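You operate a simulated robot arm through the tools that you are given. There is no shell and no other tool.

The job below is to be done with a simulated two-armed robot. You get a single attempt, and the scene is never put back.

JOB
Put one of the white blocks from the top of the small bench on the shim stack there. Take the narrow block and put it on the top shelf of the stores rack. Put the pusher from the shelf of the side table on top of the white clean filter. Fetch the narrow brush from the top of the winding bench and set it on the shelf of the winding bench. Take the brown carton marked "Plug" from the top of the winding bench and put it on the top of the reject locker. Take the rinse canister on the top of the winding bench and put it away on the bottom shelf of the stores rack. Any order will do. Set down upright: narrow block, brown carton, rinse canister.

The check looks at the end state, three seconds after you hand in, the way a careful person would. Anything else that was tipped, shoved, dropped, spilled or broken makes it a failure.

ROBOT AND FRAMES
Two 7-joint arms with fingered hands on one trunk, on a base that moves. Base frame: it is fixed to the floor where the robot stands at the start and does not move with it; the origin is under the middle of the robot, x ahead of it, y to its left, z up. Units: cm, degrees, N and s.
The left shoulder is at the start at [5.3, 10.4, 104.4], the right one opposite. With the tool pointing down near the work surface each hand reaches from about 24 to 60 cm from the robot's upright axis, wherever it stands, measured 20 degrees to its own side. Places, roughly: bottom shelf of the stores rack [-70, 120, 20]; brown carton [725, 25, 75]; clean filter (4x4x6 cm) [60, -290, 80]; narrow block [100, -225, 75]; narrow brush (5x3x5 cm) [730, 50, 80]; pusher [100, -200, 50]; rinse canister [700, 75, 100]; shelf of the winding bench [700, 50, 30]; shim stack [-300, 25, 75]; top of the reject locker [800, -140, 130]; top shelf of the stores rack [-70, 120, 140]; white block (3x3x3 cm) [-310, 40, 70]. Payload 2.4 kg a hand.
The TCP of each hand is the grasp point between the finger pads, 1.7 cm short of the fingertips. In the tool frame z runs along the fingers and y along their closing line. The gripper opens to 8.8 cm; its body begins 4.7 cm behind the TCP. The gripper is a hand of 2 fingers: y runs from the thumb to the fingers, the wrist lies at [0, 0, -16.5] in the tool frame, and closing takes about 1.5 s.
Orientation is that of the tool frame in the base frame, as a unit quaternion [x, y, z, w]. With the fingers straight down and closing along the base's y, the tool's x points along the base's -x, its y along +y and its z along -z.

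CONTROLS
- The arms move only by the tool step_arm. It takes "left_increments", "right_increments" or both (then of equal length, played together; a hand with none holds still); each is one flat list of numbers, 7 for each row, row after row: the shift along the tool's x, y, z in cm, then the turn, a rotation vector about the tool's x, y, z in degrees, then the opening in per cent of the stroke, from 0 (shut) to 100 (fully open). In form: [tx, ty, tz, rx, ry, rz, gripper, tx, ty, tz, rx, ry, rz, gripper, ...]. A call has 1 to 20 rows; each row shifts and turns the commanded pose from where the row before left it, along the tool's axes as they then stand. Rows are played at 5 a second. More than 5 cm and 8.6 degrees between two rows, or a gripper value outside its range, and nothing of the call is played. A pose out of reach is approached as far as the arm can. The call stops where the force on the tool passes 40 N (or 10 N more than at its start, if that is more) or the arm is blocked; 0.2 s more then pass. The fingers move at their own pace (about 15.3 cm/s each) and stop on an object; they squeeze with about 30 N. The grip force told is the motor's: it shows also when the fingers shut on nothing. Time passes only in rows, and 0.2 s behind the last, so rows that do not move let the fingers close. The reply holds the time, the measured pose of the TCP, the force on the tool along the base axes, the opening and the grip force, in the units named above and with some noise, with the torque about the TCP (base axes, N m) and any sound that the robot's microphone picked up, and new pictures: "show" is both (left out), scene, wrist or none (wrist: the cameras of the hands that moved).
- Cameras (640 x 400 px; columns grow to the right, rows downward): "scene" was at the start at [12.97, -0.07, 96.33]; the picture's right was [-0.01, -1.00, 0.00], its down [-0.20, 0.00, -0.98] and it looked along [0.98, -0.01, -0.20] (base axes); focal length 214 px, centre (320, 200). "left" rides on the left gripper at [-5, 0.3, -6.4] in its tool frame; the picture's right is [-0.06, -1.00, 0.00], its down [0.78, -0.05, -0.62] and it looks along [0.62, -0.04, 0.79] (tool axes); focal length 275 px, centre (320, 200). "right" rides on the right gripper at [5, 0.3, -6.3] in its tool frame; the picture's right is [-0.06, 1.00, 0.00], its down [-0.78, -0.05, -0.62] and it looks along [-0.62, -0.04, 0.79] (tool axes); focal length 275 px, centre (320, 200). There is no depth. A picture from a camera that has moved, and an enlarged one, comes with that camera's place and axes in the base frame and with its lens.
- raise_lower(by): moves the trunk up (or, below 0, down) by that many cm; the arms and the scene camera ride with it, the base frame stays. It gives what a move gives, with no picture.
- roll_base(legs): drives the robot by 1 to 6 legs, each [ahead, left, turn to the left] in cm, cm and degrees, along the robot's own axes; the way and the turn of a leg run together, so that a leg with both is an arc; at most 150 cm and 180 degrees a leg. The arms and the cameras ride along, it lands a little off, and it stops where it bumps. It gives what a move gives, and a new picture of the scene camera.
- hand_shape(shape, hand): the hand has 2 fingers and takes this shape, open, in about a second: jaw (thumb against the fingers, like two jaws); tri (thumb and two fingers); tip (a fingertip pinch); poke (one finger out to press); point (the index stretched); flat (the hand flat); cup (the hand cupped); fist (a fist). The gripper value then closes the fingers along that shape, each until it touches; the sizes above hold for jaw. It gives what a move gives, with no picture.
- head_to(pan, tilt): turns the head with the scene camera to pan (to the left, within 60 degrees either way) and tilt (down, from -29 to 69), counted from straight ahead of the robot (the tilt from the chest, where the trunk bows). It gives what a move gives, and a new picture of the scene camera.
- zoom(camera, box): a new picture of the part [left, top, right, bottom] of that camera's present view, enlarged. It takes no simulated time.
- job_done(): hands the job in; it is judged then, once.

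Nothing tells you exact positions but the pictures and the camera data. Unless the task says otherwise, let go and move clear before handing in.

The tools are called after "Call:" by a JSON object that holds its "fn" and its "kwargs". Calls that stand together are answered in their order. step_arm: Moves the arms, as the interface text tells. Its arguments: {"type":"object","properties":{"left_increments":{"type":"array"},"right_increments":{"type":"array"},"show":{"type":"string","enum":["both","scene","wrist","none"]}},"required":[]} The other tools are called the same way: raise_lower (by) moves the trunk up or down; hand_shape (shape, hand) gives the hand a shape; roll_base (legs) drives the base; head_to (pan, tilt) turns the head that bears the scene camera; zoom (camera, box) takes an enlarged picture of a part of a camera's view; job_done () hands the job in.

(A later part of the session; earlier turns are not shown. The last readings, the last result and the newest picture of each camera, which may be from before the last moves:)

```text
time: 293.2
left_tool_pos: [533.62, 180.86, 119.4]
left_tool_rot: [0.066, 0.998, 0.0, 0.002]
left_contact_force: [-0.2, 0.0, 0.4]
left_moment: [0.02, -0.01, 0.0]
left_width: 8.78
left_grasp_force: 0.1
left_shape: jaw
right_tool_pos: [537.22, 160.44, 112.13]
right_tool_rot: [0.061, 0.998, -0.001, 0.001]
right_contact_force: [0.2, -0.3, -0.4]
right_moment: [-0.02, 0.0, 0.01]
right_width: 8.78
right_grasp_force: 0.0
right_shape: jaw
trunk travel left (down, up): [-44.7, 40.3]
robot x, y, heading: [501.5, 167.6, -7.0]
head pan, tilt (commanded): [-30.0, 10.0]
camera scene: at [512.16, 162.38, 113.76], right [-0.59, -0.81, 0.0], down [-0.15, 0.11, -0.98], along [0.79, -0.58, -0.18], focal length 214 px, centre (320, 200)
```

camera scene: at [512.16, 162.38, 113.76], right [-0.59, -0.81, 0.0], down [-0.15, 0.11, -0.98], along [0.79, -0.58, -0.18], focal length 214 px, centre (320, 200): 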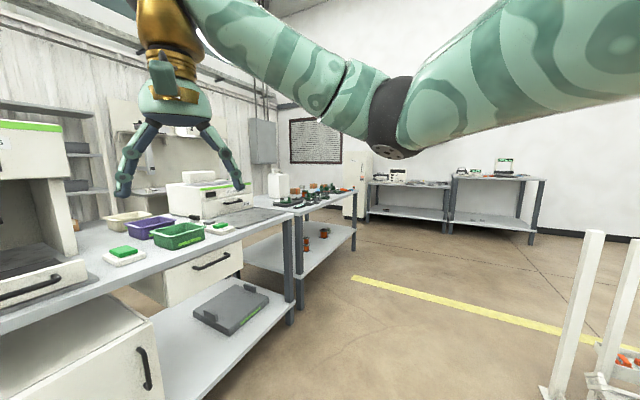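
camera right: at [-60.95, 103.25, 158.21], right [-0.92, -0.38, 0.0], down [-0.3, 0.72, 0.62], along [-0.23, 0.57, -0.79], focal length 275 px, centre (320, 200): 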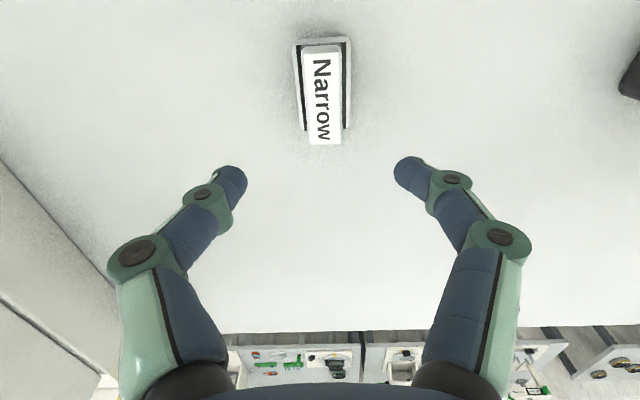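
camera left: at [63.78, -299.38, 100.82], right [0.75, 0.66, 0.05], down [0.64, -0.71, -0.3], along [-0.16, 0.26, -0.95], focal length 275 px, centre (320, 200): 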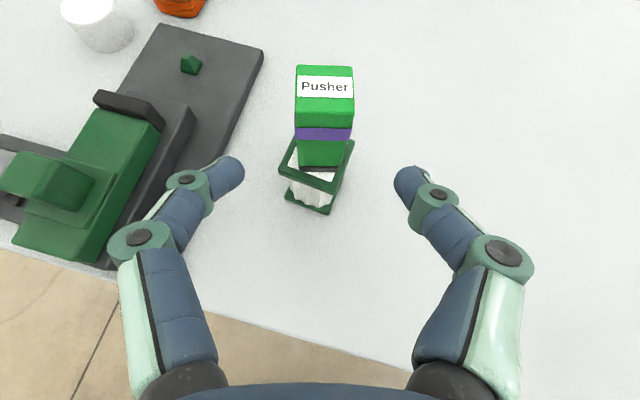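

The winding bench is the second bench along the wall (near [700, 50]) and the reject locker is the white cabinet beyond it. I'll drive closer and face the bench at heading ≈ 26°.

Call:
{"fn": "roll_base", "kwargs": {"legs": [[0, 0, -49.5], [130, 0, 0], [0, 0, 82]]}}

Call:
{"fn": "head_to", "kwargs": {"pan": 0, "tilt": 18}}

```text
time: 305.5
left_tool_pos: [593.31, 87.62, 119.42]
left_tool_rot: [-0.216, 0.976, 0.001, 0.002]
left_contact_force: [0.4, -0.3, -0.2]
left_moment: [0.02, -0.04, 0.0]
left_width: 8.78
left_grasp_force: 0.0
left_shape: jaw
right_tool_pos: [607.36, 72.34, 112.04]
right_tool_rot: [-0.221, 0.975, -0.002, 0.001]
right_contact_force: [0.4, 0.6, 0.2]
right_moment: [0.02, -0.03, 0.02]
right_width: 8.8
right_grasp_force: 0.0
right_shape: jaw
trunk travel left (down, up): [-44.7, 40.3]
robot x, y, heading: [573.29, 59.78, 25.7]
head pan, tilt (commanded): [-30.0, 10.0]
camera scene: at [585.32, 60.53, 113.75], right [-0.06, -1.0, 0.0], down [-0.18, 0.01, -0.98], along [0.98, -0.06, -0.18], focal length 214 px, centre (320, 200)
```

scene: 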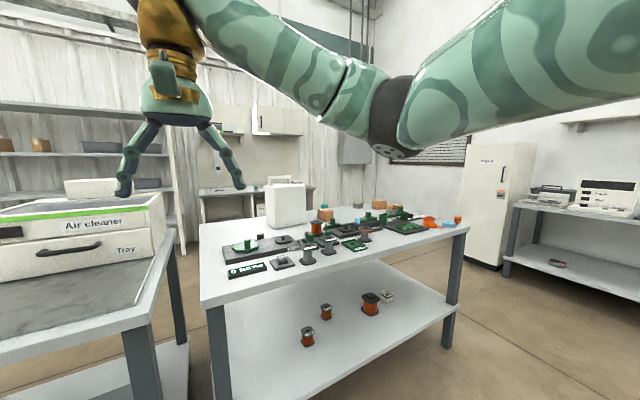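

```text
time: 306.5
left_tool_pos: [593.38, 87.67, 119.46]
left_tool_rot: [-0.215, 0.977, 0.0, 0.001]
left_contact_force: [-1.7, -0.5, 0.1]
left_moment: [-0.01, -0.03, -0.01]
left_width: 8.8
left_grasp_force: 0.1
left_shape: jaw
right_tool_pos: [607.48, 72.43, 111.98]
right_tool_rot: [-0.221, 0.975, -0.001, 0.0]
right_contact_force: [-0.1, 0.3, -0.3]
right_moment: [-0.02, 0.04, -0.03]
right_width: 8.79
right_grasp_force: 0.0
right_shape: jaw
trunk travel left (down, up): [-44.7, 40.3]
robot x, y, heading: [573.16, 59.84, 25.4]
head pan, tilt (commanded): [0.0, 18.0]
camera scene: at [584.46, 65.13, 112.55], right [0.43, -0.9, 0.0], down [-0.28, -0.13, -0.95], along [0.86, 0.41, -0.31], focal length 214 px, centre (320, 200)
```

scene: 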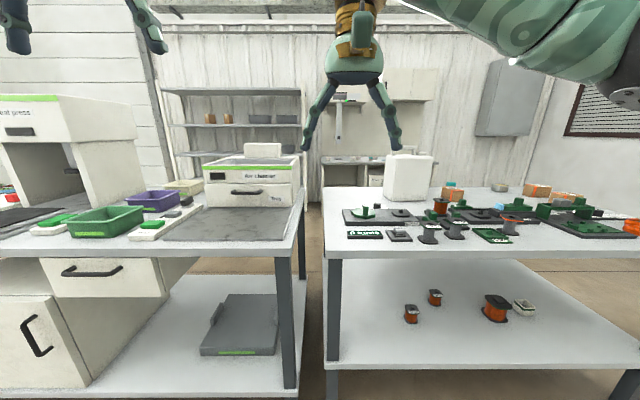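

Now I see the winding bench on the right with the white canister standing on it and brown boxes behind. I'll zoom in on the items.

Call:
{"fn": "zoom", "kwargs": {"camera": "scene", "box": [320, 140, 480, 260]}}

Call:
{"fn": "zoom", "kwargs": {"camera": "scene", "box": [430, 160, 640, 260]}}

Call:
{"fn": "zoom", "kwargs": {"camera": "scene", "box": [320, 260, 640, 400]}}

```text
3.33 times, centred on (400, 200) of scene
camera zoom: at [584.46, 65.13, 112.55], right [0.43, -0.9, 0.0], down [-0.28, -0.13, -0.95], along [0.86, 0.41, -0.31], focal length 715 px, centre (53, 200)
```

zoom: 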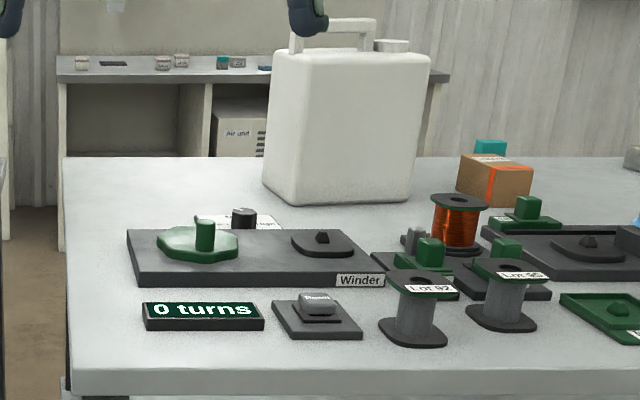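

```text
3.05 times, centred on (535, 210) of scene
camera zoom: at [584.46, 65.13, 112.55], right [0.43, -0.9, 0.0], down [-0.28, -0.13, -0.95], along [0.86, 0.41, -0.31], focal length 654 px, centre (-335, 170)
```

zoom: 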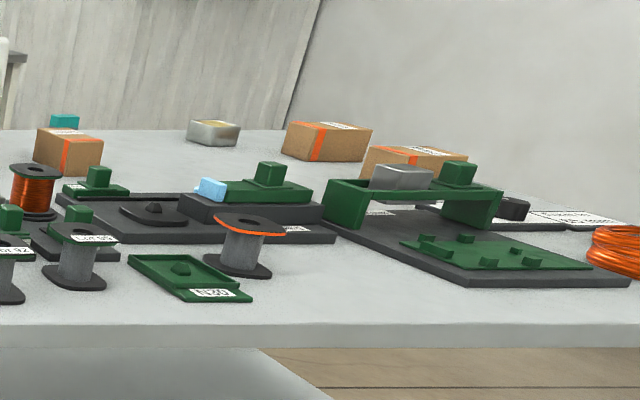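

```text
2.00 times, centred on (480, 330) of scene
camera zoom: at [584.46, 65.13, 112.55], right [0.43, -0.9, 0.0], down [-0.28, -0.13, -0.95], along [0.86, 0.41, -0.31], focal length 429 px, centre (0, -60)
```

zoom: 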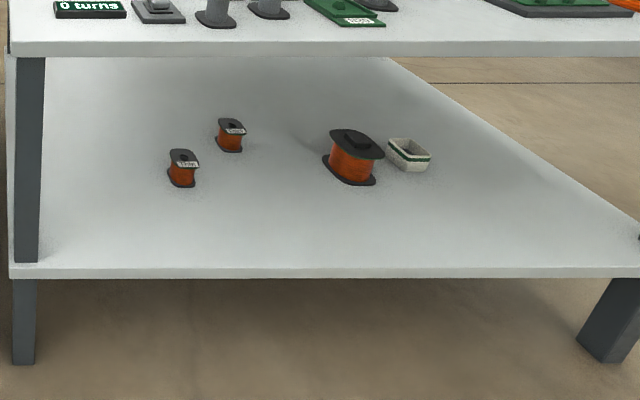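

The white canister has a top handle; there are three brown cartons with orange tape, and I need to find the one marked "Plug" and the narrow brush. I'll drive to the front of the bench's middle.

Call:
{"fn": "roll_base", "kwargs": {"legs": [[33, -77, 0]]}}

Call:
{"fn": "raise_lower", "kwargs": {"by": 20}}

Call:
{"fn": "head_to", "kwargs": {"pan": 5, "tilt": 35}}

```text
time: 310.9
left_tool_pos: [656.86, 32.09, 119.27]
left_tool_rot: [-0.215, 0.977, 0.001, 0.001]
left_contact_force: [0.7, -0.8, -0.2]
left_moment: [-0.01, 0.0, 0.01]
left_width: 8.79
left_grasp_force: 0.0
left_shape: jaw
right_tool_pos: [670.84, 16.69, 112.04]
right_tool_rot: [-0.22, 0.976, -0.002, 0.0]
right_contact_force: [0.5, 0.0, -0.7]
right_moment: [-0.01, 0.01, -0.03]
right_width: 8.8
right_grasp_force: 0.1
right_shape: jaw
trunk travel left (down, up): [-44.7, 40.3]
robot x, y, heading: [636.79, 4.3, 25.4]
head pan, tilt (commanded): [0.0, 18.0]
camera scene: at [647.84, 9.49, 112.55], right [0.43, -0.9, 0.0], down [-0.28, -0.13, -0.95], along [0.86, 0.41, -0.31], focal length 214 px, centre (320, 200)
```

scene: 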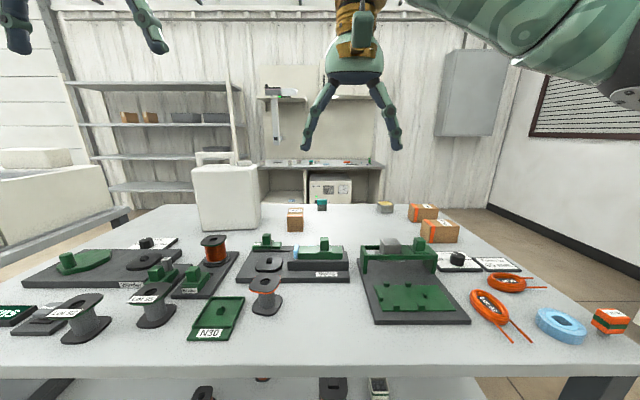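

```text
time: 313.1
left_tool_pos: [656.8, 32.13, 139.33]
left_tool_rot: [-0.215, 0.977, 0.0, 0.002]
left_contact_force: [-0.1, 0.9, -0.8]
left_moment: [0.0, 0.01, -0.03]
left_width: 8.77
left_grasp_force: 0.1
left_shape: jaw
right_tool_pos: [670.81, 16.77, 131.95]
right_tool_rot: [-0.219, 0.976, -0.002, 0.001]
right_contact_force: [0.0, -0.2, -1.3]
right_moment: [-0.01, -0.01, -0.02]
right_width: 8.79
right_grasp_force: 0.0
right_shape: jaw
trunk travel left (down, up): [-64.7, 20.3]
robot x, y, heading: [636.69, 4.34, 25.4]
head pan, tilt (commanded): [0.0, 18.0]
```

```text
time: 313.9
left_tool_pos: [656.63, 32.13, 139.31]
left_tool_rot: [-0.214, 0.977, 0.0, 0.001]
left_contact_force: [-0.2, -0.4, -0.3]
left_moment: [-0.03, 0.01, 0.0]
left_width: 8.8
left_grasp_force: 0.0
left_shape: jaw
right_tool_pos: [670.89, 16.63, 132.05]
right_tool_rot: [-0.22, 0.975, -0.001, 0.001]
right_contact_force: [0.1, 0.1, -0.1]
right_moment: [0.02, -0.03, -0.01]
right_width: 8.8
right_grasp_force: 0.0
right_shape: jaw
trunk travel left (down, up): [-64.7, 20.3]
robot x, y, heading: [636.62, 4.13, 25.5]
head pan, tilt (commanded): [5.0, 35.0]
camera scene: at [646.78, 9.85, 129.93], right [0.51, -0.86, 0.0], down [-0.49, -0.29, -0.82], along [0.71, 0.41, -0.57], focal length 214 px, centre (320, 200)
```

scene: 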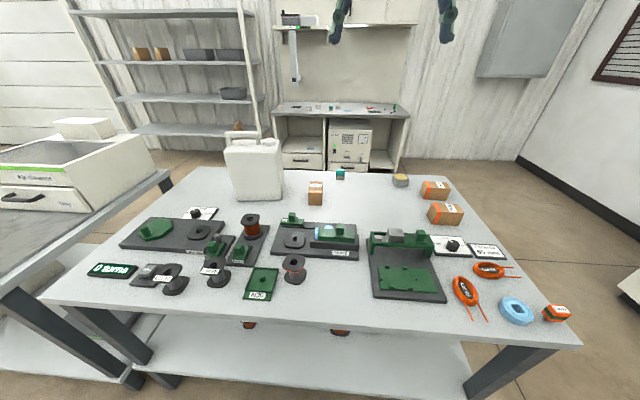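

Now I have a full view of the winding bench. I'll zoom in on the cartons, the back items and the rest to read labels.

Call:
{"fn": "zoom", "kwargs": {"camera": "scene", "box": [290, 160, 360, 210]}}

Call:
{"fn": "zoom", "kwargs": {"camera": "scene", "box": [380, 165, 480, 230]}}

Call:
{"fn": "zoom", "kwargs": {"camera": "scene", "box": [210, 120, 300, 210]}}

Call:
{"fn": "zoom", "kwargs": {"camera": "scene", "box": [110, 200, 370, 310]}}

Call:
{"fn": "zoom", "kwargs": {"camera": "scene", "box": [360, 215, 590, 330]}}

```text
8.00 times, centred on (325, 185) of scene
camera zoom: at [646.78, 9.85, 129.93], right [0.51, -0.86, 0.0], down [-0.49, -0.29, -0.82], along [0.71, 0.41, -0.57], focal length 1716 px, centre (280, 320)
```

zoom: 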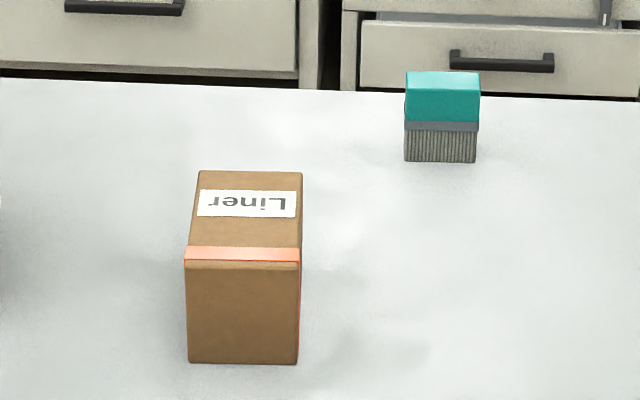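

```text
6.15 times, centred on (430, 198) of scene
camera zoom: at [646.78, 9.85, 129.93], right [0.51, -0.86, 0.0], down [-0.49, -0.29, -0.82], along [0.71, 0.41, -0.57], focal length 1320 px, centre (-357, 215)
```

zoom: 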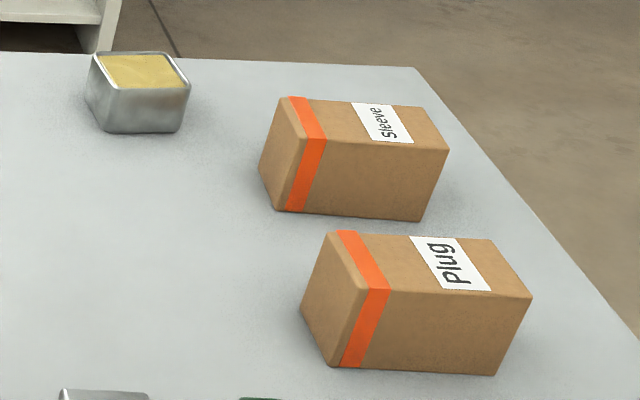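

```text
4.44 times, centred on (255, 165) of scene
camera zoom: at [646.78, 9.85, 129.93], right [0.51, -0.86, 0.0], down [-0.49, -0.29, -0.82], along [0.71, 0.41, -0.57], focal length 953 px, centre (609, 356)
```

zoom: 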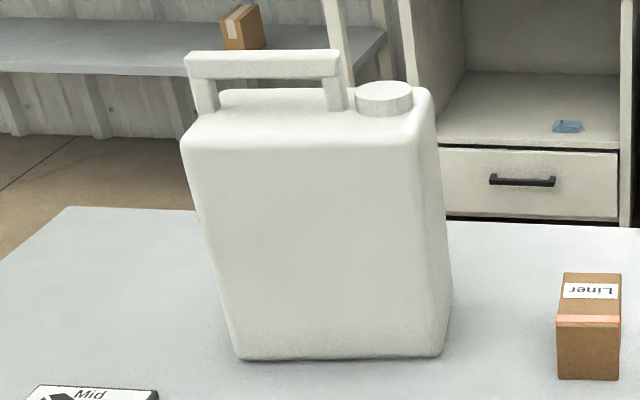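

```text
2.46 times, centred on (240, 255) of scene
camera zoom: at [646.78, 9.85, 129.93], right [0.51, -0.86, 0.0], down [-0.49, -0.29, -0.82], along [0.71, 0.41, -0.57], focal length 528 px, centre (517, 65)
```

zoom: 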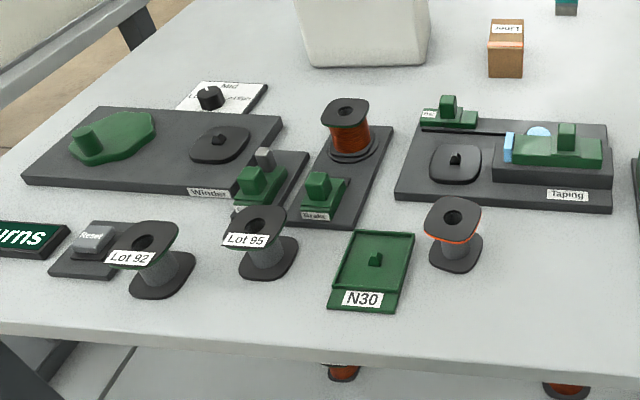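

```text
2.78 times, centred on (475, 272) of scene
camera zoom: at [646.78, 9.85, 129.93], right [0.51, -0.86, 0.0], down [-0.49, -0.29, -0.82], along [0.71, 0.41, -0.57], focal length 597 px, centre (-111, -2)
```

zoom: 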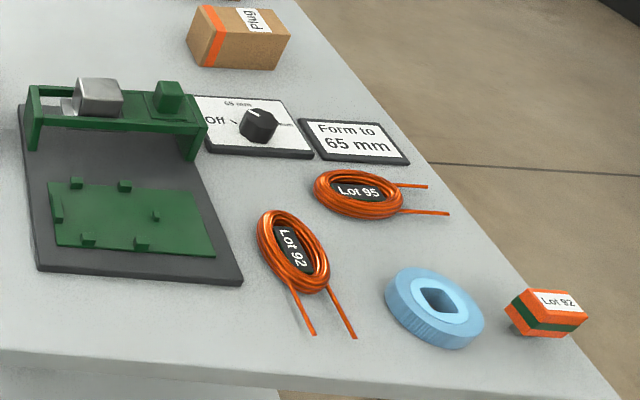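

The Plug carton is near the bench's right end at about [721.6, 1.7], the teal brush is at the back edge near [729.5, 48], and the canister is near [699, 71]. I'll drive around to the right end to see whether there is room behind the bench.

Call:
{"fn": "roll_base", "kwargs": {"legs": [[-5, -80, 0], [70, -35, 0], [0, 0, 60]]}}

Call:
{"fn": "head_to", "kwargs": {"pan": 0, "tilt": 25}}

Call:
{"fn": "head_to", "kwargs": {"pan": -50, "tilt": 15}}

```text
time: 324.7
left_tool_pos: [730.03, -41.43, 139.48]
left_tool_rot: [-0.678, 0.735, 0.0, 0.001]
left_contact_force: [0.3, 1.0, -1.1]
left_moment: [0.02, 0.0, 0.03]
left_width: 8.79
left_grasp_force: 0.0
left_shape: jaw
right_tool_pos: [750.42, -36.71, 132.04]
right_tool_rot: [-0.681, 0.732, -0.001, 0.001]
right_contact_force: [0.2, -0.6, 0.7]
right_moment: [0.0, -0.01, 0.01]
right_width: 8.78
right_grasp_force: 0.0
right_shape: jaw
trunk travel left (down, up): [-64.7, 20.3]
robot x, y, heading: [744.35, -73.07, 86.2]
head pan, tilt (commanded): [5.0, 35.0]
camera scene: at [744.73, -61.2, 129.93], right [1.0, 0.02, 0.0], down [0.01, -0.57, -0.82], along [-0.01, 0.82, -0.57], focal length 214 px, centre (320, 200)
```

scene: 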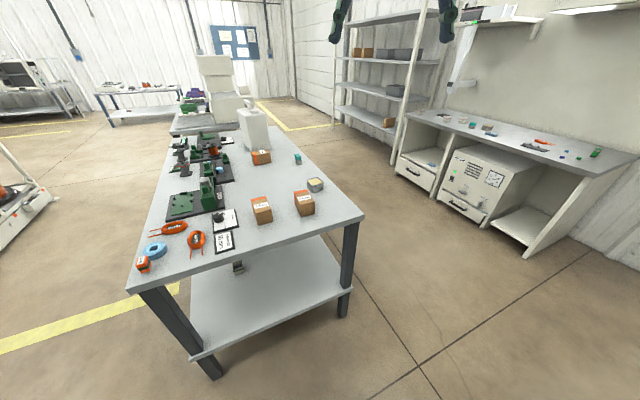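

```text
time: 325.4
left_tool_pos: [730.18, -41.45, 139.31]
left_tool_rot: [-0.678, 0.735, 0.001, 0.002]
left_contact_force: [0.6, 0.3, -0.1]
left_moment: [0.02, 0.02, 0.0]
left_width: 8.79
left_grasp_force: 0.1
left_shape: jaw
right_tool_pos: [750.32, -36.81, 132.03]
right_tool_rot: [-0.681, 0.732, -0.001, 0.001]
right_contact_force: [-0.7, 0.2, -1.0]
right_moment: [0.01, -0.01, 0.0]
right_width: 8.8
right_grasp_force: 0.1
right_shape: jaw
trunk travel left (down, up): [-64.7, 20.3]
robot x, y, heading: [744.02, -72.66, 85.7]
head pan, tilt (commanded): [0.0, 25.0]
camera scene: at [745.54, -60.81, 131.5], right [1.0, -0.07, 0.0], down [-0.03, -0.42, -0.91], along [0.07, 0.9, -0.42], focal length 214 px, centre (320, 200)
```

scene: 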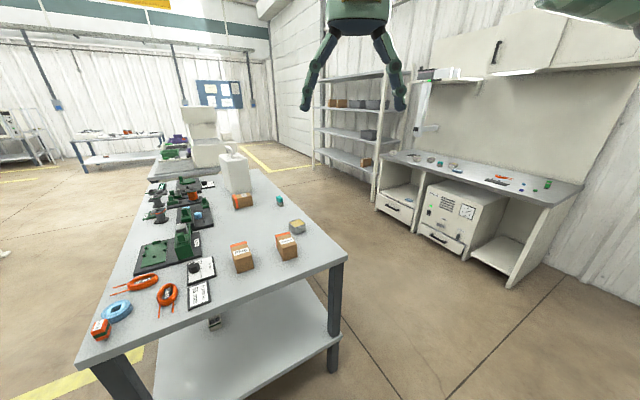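

```text
time: 326.6
left_tool_pos: [730.17, -41.35, 139.32]
left_tool_rot: [-0.678, 0.735, 0.002, 0.001]
left_contact_force: [-0.1, -0.8, 0.6]
left_moment: [0.01, 0.01, 0.03]
left_width: 8.8
left_grasp_force: 0.1
left_shape: jaw
right_tool_pos: [750.41, -36.69, 131.98]
right_tool_rot: [-0.682, 0.732, -0.001, 0.001]
right_contact_force: [0.0, 0.2, -0.6]
right_moment: [-0.03, 0.01, 0.0]
right_width: 8.8
right_grasp_force: 0.0
right_shape: jaw
trunk travel left (down, up): [-64.7, 20.3]
robot x, y, heading: [744.5, -72.91, 85.9]
head pan, tilt (commanded): [-50.0, 15.0]
camera scene: at [752.37, -64.42, 132.9], right [0.6, -0.8, 0.0], down [-0.23, -0.17, -0.96], along [0.77, 0.57, -0.28], focal length 214 px, centre (320, 200)
```

scene: 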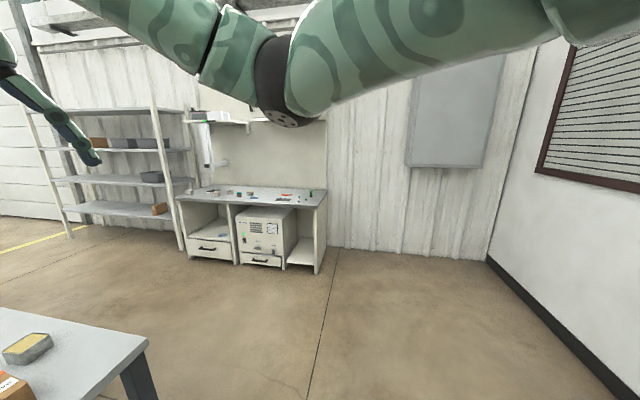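

There's ample room behind the bench. First the Plug carton: I'll turn to face the bench's right end squarely (heading ≈115.5°) and move in.

Call:
{"fn": "roll_base", "kwargs": {"legs": [[0, 0, 29.6], [28, -3.5, 0]]}}

Call:
{"fn": "head_to", "kwargs": {"pan": 0, "tilt": 45}}

Call:
{"fn": "zoom", "kwargs": {"camera": "scene", "box": [220, 60, 420, 200]}}

```text
time: 330.0
left_tool_pos: [707.39, -25.63, 139.3]
left_tool_rot: [0.844, -0.536, -0.001, 0.0]
left_contact_force: [-0.5, -1.0, 0.1]
left_moment: [-0.03, -0.01, 0.0]
left_width: 8.78
left_grasp_force: 0.1
left_shape: jaw
right_tool_pos: [722.73, -11.48, 131.85]
right_tool_rot: [0.846, -0.532, 0.001, -0.001]
right_contact_force: [-0.1, 0.4, -0.8]
right_moment: [-0.01, -0.02, 0.03]
right_width: 8.8
right_grasp_force: 0.1
right_shape: jaw
trunk travel left (down, up): [-64.7, 20.3]
robot x, y, heading: [735.54, -45.84, 115.6]
head pan, tilt (commanded): [-50.0, 15.0]
camera scene: at [738.31, -34.76, 132.94], right [0.91, -0.41, 0.0], down [-0.11, -0.25, -0.96], along [0.39, 0.88, -0.28], focal length 214 px, centre (320, 200)
```

scene: 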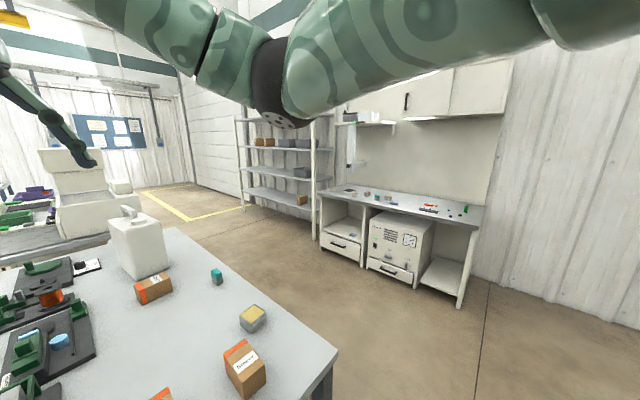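

```text
time: 331.2
left_tool_pos: [707.49, -25.76, 139.37]
left_tool_rot: [0.844, -0.536, -0.001, -0.001]
left_contact_force: [0.5, 0.1, 0.7]
left_moment: [0.02, 0.02, 0.0]
left_width: 8.78
left_grasp_force: 0.1
left_shape: jaw
right_tool_pos: [722.84, -11.71, 131.99]
right_tool_rot: [0.847, -0.532, 0.001, -0.002]
right_contact_force: [-0.7, 0.0, 0.2]
right_moment: [0.0, -0.01, 0.0]
right_width: 8.78
right_grasp_force: 0.0
right_shape: jaw
trunk travel left (down, up): [-64.7, 20.3]
robot x, y, heading: [735.68, -45.82, 115.4]
head pan, tilt (commanded): [0.0, 45.0]
camera scene: at [731.02, -36.03, 128.45], right [0.9, 0.43, 0.0], down [0.3, -0.64, -0.71], along [-0.3, 0.64, -0.71], focal length 214 px, centre (320, 200)
```

scene: 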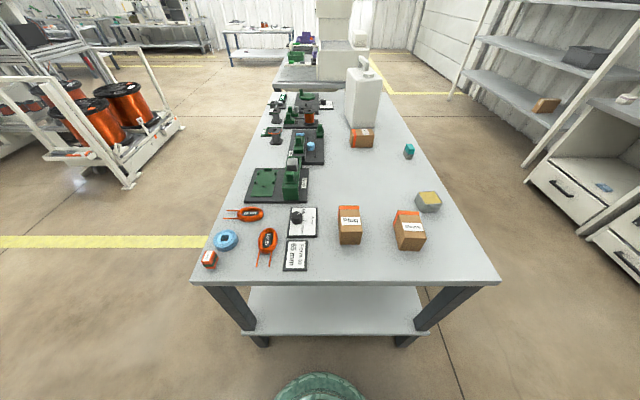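

```text
2.86 times, centred on (320, 130) of scene
camera zoom: at [731.02, -36.03, 128.45], right [0.9, 0.43, 0.0], down [0.3, -0.64, -0.71], along [-0.3, 0.64, -0.71], focal length 613 px, centre (320, 400)
```

zoom: 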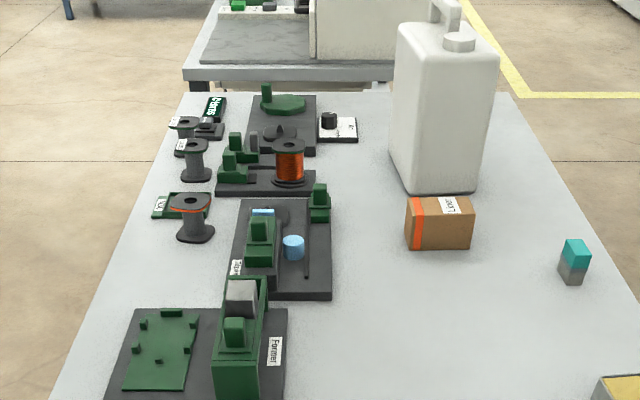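

I'm square to the bench end, about 33 cm from its edge. Zooming on the two near cartons to confirm which is "Plug" and measure it.

Call:
{"fn": "zoom", "kwargs": {"camera": "scene", "box": [320, 190, 440, 260]}}

Call:
{"fn": "step_arm", "kwargs": {"right_increments": [0, 0, 0, 0, 0, 0, 100], "show": "wrist"}}

```text
5.33 times, centred on (380, 225) of scene
camera zoom: at [731.02, -36.03, 128.45], right [0.9, 0.43, 0.0], down [0.3, -0.64, -0.71], along [-0.3, 0.64, -0.71], focal length 1144 px, centre (0, 67)
```

zoom: 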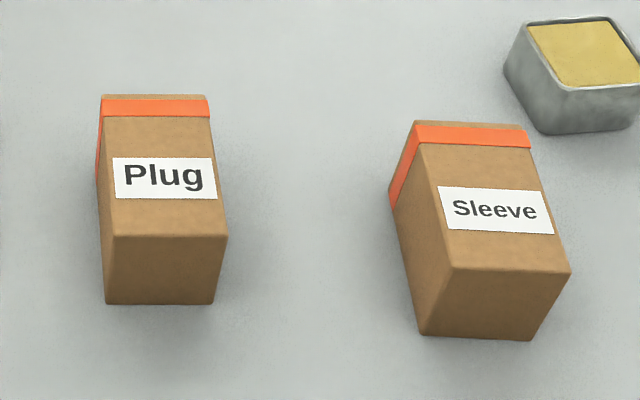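

```text
time: 331.6
left_tool_pos: [707.49, -25.82, 139.41]
left_tool_rot: [0.844, -0.537, -0.002, -0.001]
left_contact_force: [0.2, 0.3, 0.2]
left_moment: [0.0, -0.03, 0.01]
left_width: 8.79
left_grasp_force: 0.2
left_shape: jaw
right_tool_pos: [722.93, -11.62, 132.1]
right_tool_rot: [0.847, -0.532, 0.001, -0.002]
right_contact_force: [0.4, 0.2, -0.5]
right_moment: [-0.02, 0.01, 0.01]
right_width: 8.79
right_grasp_force: 0.1
right_shape: jaw
trunk travel left (down, up): [-64.7, 20.3]
robot x, y, heading: [736.1, -46.34, 115.9]
head pan, tilt (commanded): [0.0, 45.0]
camera right: at [724.62, -16.17, 138.22], right [-0.93, -0.38, 0.0], down [-0.3, 0.73, 0.62], along [-0.23, 0.57, -0.79], focal length 275 px, centre (320, 200)
```

right: 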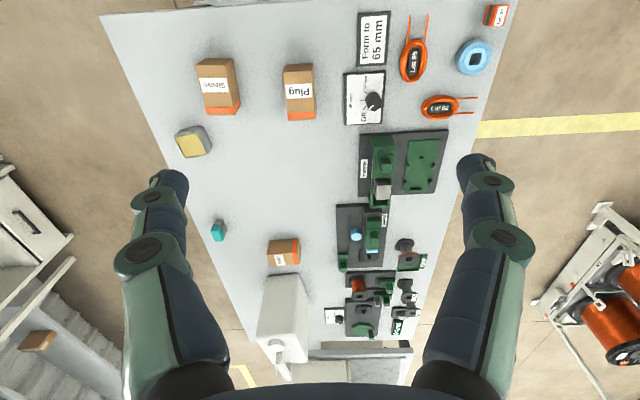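

The left carton is "Plug", about 9.4 × 5.8 × 5.5 cm, centred near [722.4, 1.1] with its top at z ≈ 84. I'll move the right hand over it, then lower.

Call:
{"fn": "step_arm", "kwargs": {"right_increments": [-3.9, -1.68, 0, 0, 0, 0, 100, -3.9, -1.68, 0, 0, 0, 0, 100, -3.9, -1.67, 0, 0, 0, 0, 100], "show": "none"}}

Call:
{"fn": "raise_lower", "kwargs": {"by": -36}}

Call:
{"fn": "step_arm", "kwargs": {"right_increments": [0, 0, 0, 0, 0, 0, 100], "show": "both"}}

```text
time: 332.4
left_tool_pos: [707.49, -25.64, 139.31]
left_tool_rot: [0.843, -0.537, -0.002, -0.001]
left_contact_force: [-0.7, -0.5, 0.2]
left_moment: [0.0, -0.03, 0.0]
left_width: 8.8
left_grasp_force: 0.0
left_shape: jaw
right_tool_pos: [722.22, 1.12, 131.82]
right_tool_rot: [0.847, -0.532, 0.001, -0.003]
right_contact_force: [0.0, 0.0, -0.1]
right_moment: [0.0, -0.01, 0.01]
right_width: 8.8
right_grasp_force: 0.1
right_shape: jaw
trunk travel left (down, up): [-64.7, 20.3]
robot x, y, heading: [735.34, -45.85, 115.5]
head pan, tilt (commanded): [0.0, 45.0]
```

```text
time: 335.9
left_tool_pos: [707.5, -25.73, 103.45]
left_tool_rot: [0.844, -0.537, -0.002, -0.002]
left_contact_force: [-0.2, -0.3, 0.0]
left_moment: [0.03, 0.02, -0.04]
left_width: 8.79
left_grasp_force: 0.1
left_shape: jaw
right_tool_pos: [722.23, 1.16, 96.0]
right_tool_rot: [0.847, -0.532, 0.001, -0.002]
right_contact_force: [0.2, 0.2, 0.9]
right_moment: [0.0, 0.02, 0.0]
right_width: 8.8
right_grasp_force: 0.2
right_shape: jaw
trunk travel left (down, up): [-28.7, 56.3]
robot x, y, heading: [735.39, -46.18, 115.5]
head pan, tilt (commanded): [0.0, 45.0]
```

```text
time: 336.3
left_tool_pos: [707.48, -25.73, 103.36]
left_tool_rot: [0.844, -0.536, -0.001, -0.001]
left_contact_force: [-0.5, 0.0, 0.5]
left_moment: [0.02, -0.04, -0.02]
left_width: 8.78
left_grasp_force: 0.0
left_shape: jaw
right_tool_pos: [722.26, 1.16, 96.08]
right_tool_rot: [0.846, -0.532, 0.001, -0.001]
right_contact_force: [-0.2, 0.0, -0.5]
right_moment: [0.02, 0.06, -0.01]
right_width: 8.78
right_grasp_force: 0.1
right_shape: jaw
trunk travel left (down, up): [-28.7, 56.3]
robot x, y, heading: [735.62, -46.28, 115.7]
head pan, tilt (commanded): [0.0, 45.0]
camera scene: at [730.71, -35.39, 92.28], right [0.9, 0.43, 0.0], down [0.31, -0.64, -0.71], along [-0.31, 0.64, -0.71], focal length 214 px, centre (320, 200)
camera right: at [724.09, -3.44, 102.24], right [-0.93, -0.38, 0.0], down [-0.3, 0.73, 0.62], along [-0.23, 0.57, -0.79], focal length 275 px, centre (320, 200)
```

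scene: 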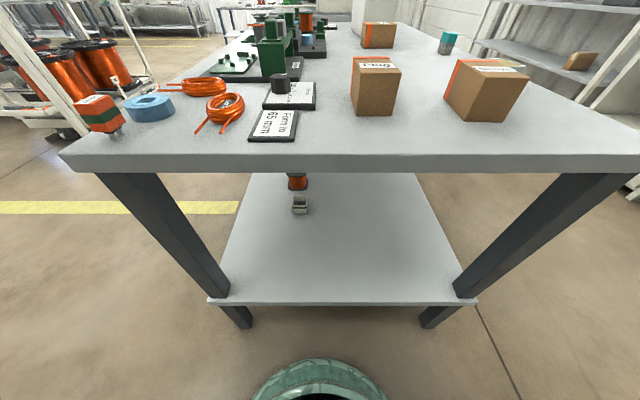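
right: 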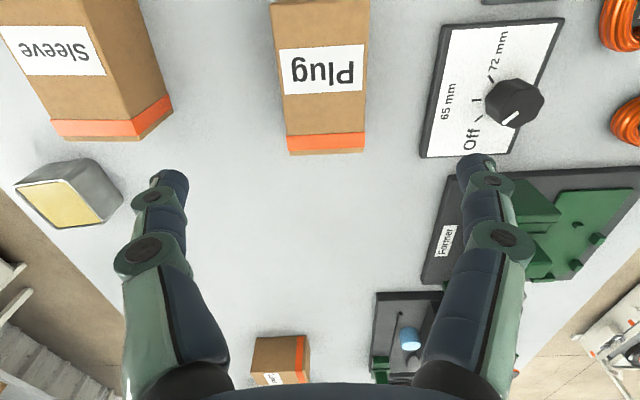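

The carton is directly below and aligned. I'll descend around it.

Call:
{"fn": "step_arm", "kwargs": {"right_increments": [0, 0, 4, 0, 0, 0, 100, 0, 0, 4, 0, 0, 0, 100, 0, 0, 3, 0, 0, 0, 100, 0, 0, 0, 0, 0, 0, 100], "show": "both"}}

```text
time: 337.3
left_tool_pos: [707.54, -25.74, 103.38]
left_tool_rot: [0.844, -0.537, -0.002, -0.001]
left_contact_force: [-0.1, -0.4, 0.2]
left_moment: [0.01, 0.02, 0.01]
left_width: 8.76
left_grasp_force: 0.0
left_shape: jaw
right_tool_pos: [722.25, 0.97, 84.91]
right_tool_rot: [0.846, -0.533, 0.001, -0.001]
right_contact_force: [0.0, 0.0, 0.1]
right_moment: [0.02, 0.0, 0.0]
right_width: 8.8
right_grasp_force: 0.0
right_shape: jaw
trunk travel left (down, up): [-28.7, 56.3]
robot x, y, heading: [735.42, -46.1, 115.5]
head pan, tilt (commanded): [0.0, 45.0]
camera scene: at [730.71, -35.39, 92.28], right [0.9, 0.43, 0.0], down [0.31, -0.64, -0.71], along [-0.31, 0.64, -0.71], focal length 214 px, centre (320, 200)
camera right: at [724.09, -3.51, 91.14], right [-0.93, -0.38, 0.0], down [-0.3, 0.73, 0.62], along [-0.23, 0.57, -0.79], focal length 275 px, centre (320, 200)
```

scene: 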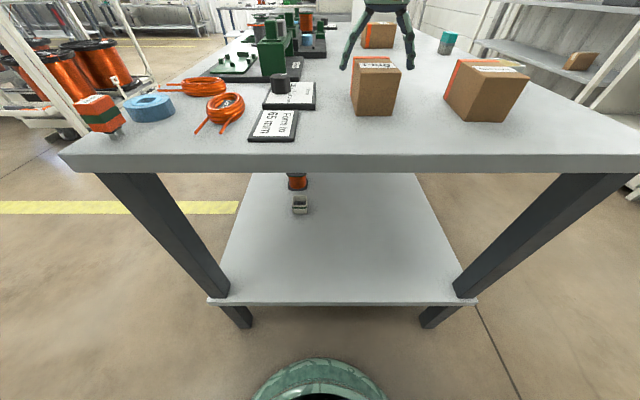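
right: 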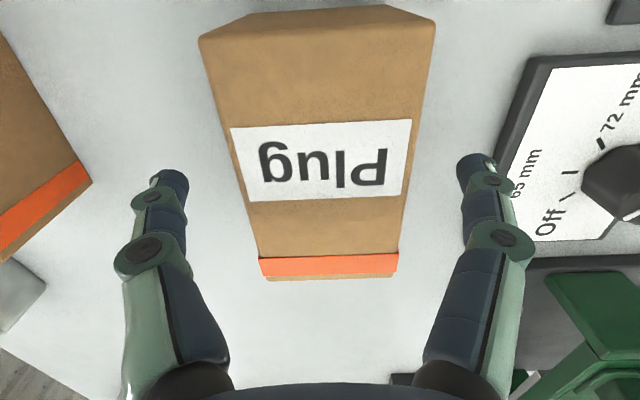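

Centred. I'll lower the last 3.2 cm and grip.

Call:
{"fn": "step_arm", "kwargs": {"right_increments": [-0.3, 0, 2, 0, 0, 0, 100, 0, 0, 1.2, 0, 0, 0, 100, 0, 0, 0, 0, 0, 0, 80, 0, 0, 0, 0, 0, 0, 65, 0, 0, 0, 0, 0, 0, 50, 0, 0, 0, 0, 0, 0, 40, 0, 0, 0, 0, 0, 0, 40], "show": "wrist"}}

```text
time: 338.9
left_tool_pos: [707.47, -25.64, 103.33]
left_tool_rot: [0.844, -0.537, -0.001, -0.001]
left_contact_force: [0.2, 0.4, 0.5]
left_moment: [0.01, -0.03, -0.02]
left_width: 8.81
left_grasp_force: 0.0
left_shape: jaw
right_tool_pos: [722.29, 1.45, 81.74]
right_tool_rot: [0.847, -0.532, 0.001, -0.001]
right_contact_force: [-0.1, 1.1, -0.2]
right_moment: [0.0, 0.01, 0.02]
right_width: 4.91
right_grasp_force: 30.2
right_shape: jaw
trunk travel left (down, up): [-28.7, 56.3]
robot x, y, heading: [735.56, -45.52, 115.9]
head pan, tilt (commanded): [0.0, 45.0]
camera right: at [724.02, -3.19, 87.99], right [-0.93, -0.38, 0.0], down [-0.3, 0.73, 0.62], along [-0.23, 0.57, -0.79], focal length 275 px, centre (320, 200)
```

right: 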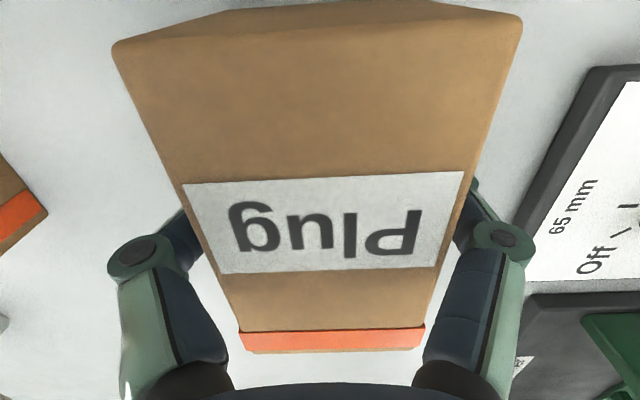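

Gripped. I'll lift it and check.

Call:
{"fn": "step_arm", "kwargs": {"right_increments": [0, 0, -1.5, 0, 0, 0, 35, 0, 0, -3, 0, 0, 0, 35, 0, 0, -4, 0, 0, 0, 35, 0, 0, -4, 0, 0, 0, 35, 0, 0, 0, 0, 0, 0, 35], "show": "both"}}

```text
time: 340.1
left_tool_pos: [707.41, -25.74, 103.24]
left_tool_rot: [0.844, -0.536, -0.001, -0.001]
left_contact_force: [-0.6, -0.1, 0.6]
left_moment: [-0.01, 0.01, 0.03]
left_width: 8.78
left_grasp_force: 0.2
left_shape: jaw
right_tool_pos: [722.23, 1.37, 94.31]
right_tool_rot: [0.846, -0.533, 0.001, -0.002]
right_contact_force: [0.8, -0.3, -2.2]
right_moment: [0.0, 0.0, -0.02]
right_width: 4.91
right_grasp_force: 30.1
right_shape: jaw
trunk travel left (down, up): [-28.7, 56.3]
robot x, y, heading: [735.36, -46.2, 115.6]
head pan, tilt (commanded): [0.0, 45.0]
camera scene: at [730.71, -35.39, 92.27], right [0.9, 0.43, 0.0], down [0.31, -0.64, -0.71], along [-0.31, 0.64, -0.71], focal length 214 px, centre (320, 200)
camera right: at [723.93, -3.22, 100.55], right [-0.93, -0.38, 0.0], down [-0.3, 0.73, 0.62], along [-0.23, 0.57, -0.79], focal length 275 px, centre (320, 200)
```

scene: 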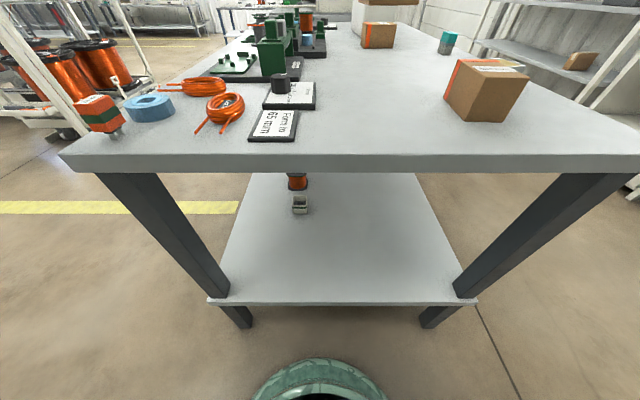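
right: 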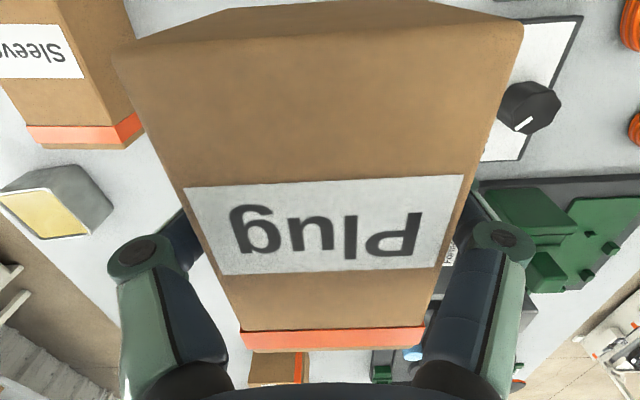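

The carton is held. I'll back off from the bench, raise the trunk, and turn to look at the reject locker.

Call:
{"fn": "roll_base", "kwargs": {"legs": [[-35, 0, 0]]}}

Call:
{"fn": "raise_lower", "kwargs": {"by": 40}}

Call:
{"fn": "head_to", "kwargs": {"pan": 0, "tilt": 15}}

Call:
{"fn": "roll_base", "kwargs": {"legs": [[0, 0, -150]]}}

```text
time: 342.4
left_tool_pos: [722.75, -57.7, 103.39]
left_tool_rot: [0.843, -0.538, -0.001, -0.001]
left_contact_force: [0.2, 0.1, -0.7]
left_moment: [-0.02, 0.0, 0.02]
left_width: 8.77
left_grasp_force: 0.1
left_shape: jaw
right_tool_pos: [737.36, -30.55, 94.2]
right_tool_rot: [0.846, -0.533, 0.001, -0.001]
right_contact_force: [-0.2, -0.2, -2.1]
right_moment: [-0.03, 0.03, 0.01]
right_width: 4.92
right_grasp_force: 30.1
right_shape: jaw
trunk travel left (down, up): [-28.7, 56.3]
robot x, y, heading: [750.46, -77.73, 115.9]
head pan, tilt (commanded): [0.0, 45.0]
camera scene: at [746.0, -67.31, 92.28], right [0.9, 0.43, 0.0], down [0.31, -0.64, -0.71], along [-0.3, 0.64, -0.71], focal length 214 px, centre (320, 200)
```

scene: 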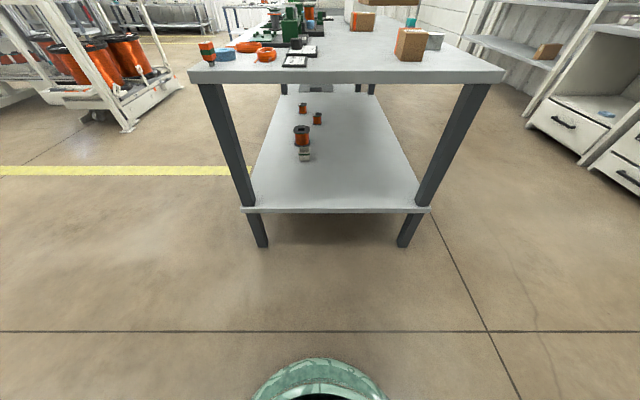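

```text
time: 346.2
left_tool_pos: [722.93, -57.79, 143.37]
left_tool_rot: [0.843, -0.538, -0.001, -0.001]
left_contact_force: [-0.3, 1.3, -0.3]
left_moment: [-0.01, 0.0, 0.0]
left_width: 8.8
left_grasp_force: 0.0
left_shape: jaw
right_tool_pos: [737.44, -30.63, 134.2]
right_tool_rot: [0.846, -0.533, 0.001, -0.002]
right_contact_force: [0.1, -0.1, -2.1]
right_moment: [0.0, -0.04, -0.01]
right_width: 4.91
right_grasp_force: 29.5
right_shape: jaw
trunk travel left (down, up): [-68.7, 16.3]
robot x, y, heading: [750.38, -77.81, 115.6]
head pan, tilt (commanded): [0.0, 45.0]
```

```text
time: 347.2
left_tool_pos: [722.64, -57.66, 143.39]
left_tool_rot: [0.844, -0.537, -0.001, -0.001]
left_contact_force: [-0.4, -0.1, -0.3]
left_moment: [-0.02, -0.01, 0.0]
left_width: 8.81
left_grasp_force: 0.1
left_shape: jaw
right_tool_pos: [737.42, -30.53, 134.41]
right_tool_rot: [0.846, -0.533, 0.0, -0.001]
right_contact_force: [0.2, 0.5, -2.1]
right_moment: [0.03, -0.03, 0.04]
right_width: 4.91
right_grasp_force: 30.0
right_shape: jaw
trunk travel left (down, up): [-68.7, 16.3]
robot x, y, heading: [750.66, -77.64, 115.6]
head pan, tilt (commanded): [0.0, 15.0]
camera scene: at [745.78, -66.86, 137.12], right [0.9, 0.43, 0.0], down [0.11, -0.23, -0.97], along [-0.42, 0.87, -0.26], focal length 214 px, centre (320, 200)
```

scene: 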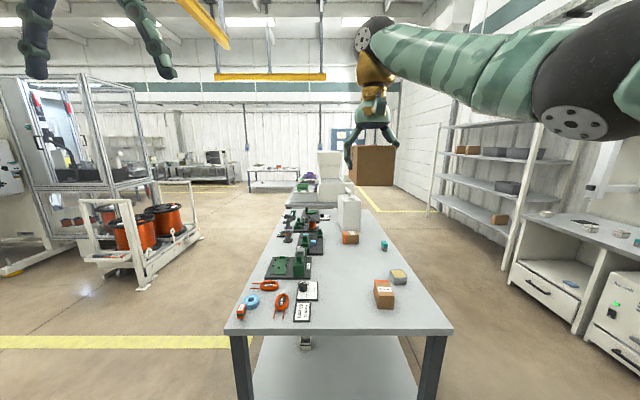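

```text
time: 353.7
left_tool_pos: [785.01, -80.75, 143.28]
left_tool_rot: [0.295, 0.955, -0.001, 0.002]
left_contact_force: [0.1, -0.6, -0.3]
left_moment: [-0.03, 0.0, -0.01]
left_width: 8.79
left_grasp_force: 0.0
left_shape: jaw
right_tool_pos: [786.26, -111.56, 134.29]
right_tool_rot: [0.291, 0.957, -0.002, -0.001]
right_contact_force: [0.6, -0.2, -1.6]
right_moment: [-0.02, 0.02, -0.01]
right_width: 4.89
right_grasp_force: 29.7
right_shape: jaw
trunk travel left (down, up): [-68.7, 16.3]
robot x, y, heading: [750.78, -77.83, -33.7]
head pan, tilt (commanded): [0.0, 15.0]
camera scene: at [760.94, -84.38, 137.13], right [-0.56, -0.83, 0.0], down [-0.22, 0.14, -0.97], along [0.8, -0.54, -0.26], focal length 214 px, centre (320, 200)
```

scene: 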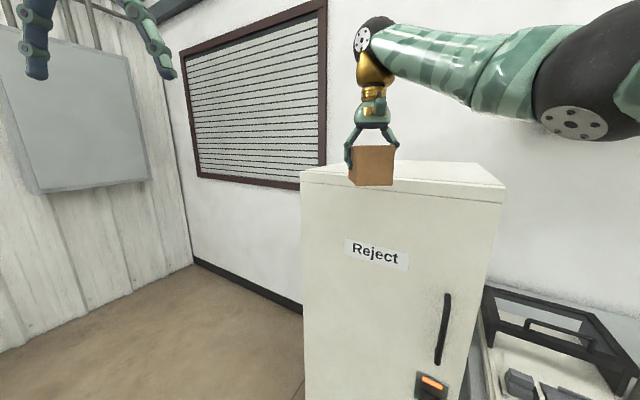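

The "Reject" locker is right ahead, closer than expected — the carton is already near its front edge but nothing touched. I'll raise the trunk for clearance and back off a little.

Call:
{"fn": "raise_lower", "kwargs": {"by": 16}}

Call:
{"fn": "roll_base", "kwargs": {"legs": [[-15, 0, 0], [0, 0, -32]]}}

Call:
{"fn": "head_to", "kwargs": {"pan": 0, "tilt": 25}}

```text
time: 355.6
left_tool_pos: [785.14, -80.83, 159.25]
left_tool_rot: [0.295, 0.955, -0.001, 0.002]
left_contact_force: [-0.1, -0.9, 0.7]
left_moment: [0.01, -0.03, 0.04]
left_width: 8.76
left_grasp_force: 0.0
left_shape: jaw
right_tool_pos: [786.27, -111.54, 150.38]
right_tool_rot: [0.289, 0.957, -0.002, -0.001]
right_contact_force: [0.1, 0.2, -1.2]
right_moment: [0.03, 0.03, 0.02]
right_width: 4.89
right_grasp_force: 30.0
right_shape: jaw
trunk travel left (down, up): [-84.7, 0.3]
robot x, y, heading: [750.94, -77.73, -33.9]
head pan, tilt (commanded): [0.0, 15.0]
```

```text
time: 358.5
left_tool_pos: [765.74, -90.25, 159.47]
left_tool_rot: [0.547, 0.837, -0.001, 0.001]
left_contact_force: [0.0, -0.5, -0.4]
left_moment: [0.0, 0.0, 0.0]
left_width: 8.78
left_grasp_force: 0.1
left_shape: jaw
right_tool_pos: [750.5, -116.9, 150.27]
right_tool_rot: [0.543, 0.84, -0.001, -0.001]
right_contact_force: [-0.3, -1.2, -2.5]
right_moment: [0.01, 0.0, 0.0]
right_width: 4.93
right_grasp_force: 30.0
right_shape: jaw
trunk travel left (down, up): [-84.7, 0.3]
robot x, y, heading: [738.29, -69.64, -66.1]
head pan, tilt (commanded): [0.0, 15.0]
camera scene: at [743.44, -80.31, 153.15], right [-0.91, -0.41, 0.0], down [-0.11, 0.24, -0.97], along [0.4, -0.88, -0.26], focal length 214 px, centre (320, 200)
```

scene: 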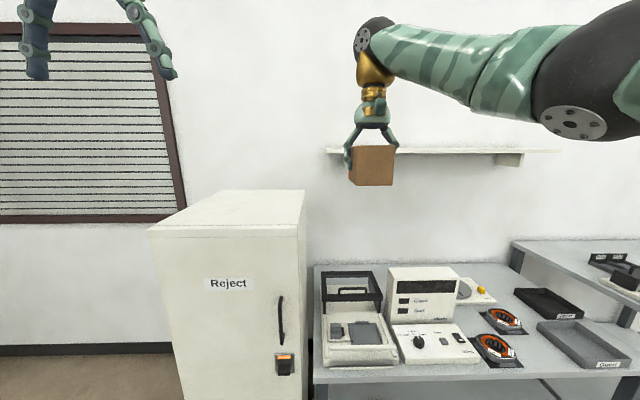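

```text
time: 359.2
left_tool_pos: [765.77, -90.22, 159.39]
left_tool_rot: [0.546, 0.838, -0.001, 0.001]
left_contact_force: [-0.3, -1.2, 0.2]
left_moment: [0.01, 0.01, 0.01]
left_width: 8.79
left_grasp_force: 0.0
left_shape: jaw
right_tool_pos: [750.5, -116.93, 150.26]
right_tool_rot: [0.542, 0.84, -0.001, -0.001]
right_contact_force: [0.0, -0.4, -1.7]
right_moment: [0.01, 0.01, -0.02]
right_width: 4.92
right_grasp_force: 30.0
right_shape: jaw
trunk travel left (down, up): [-84.7, 0.3]
robot x, y, heading: [738.29, -68.91, -66.0]
head pan, tilt (commanded): [0.0, 25.0]
camera scene: at [743.41, -80.19, 151.53], right [-0.91, -0.41, 0.0], down [-0.17, 0.39, -0.91], along [0.37, -0.83, -0.42], focal length 214 px, centre (320, 200)
```

scene: 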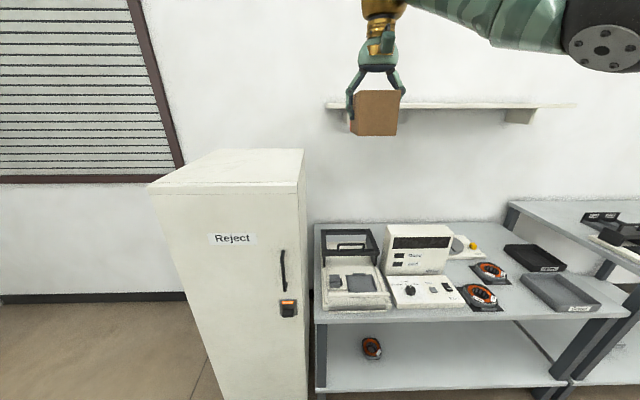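

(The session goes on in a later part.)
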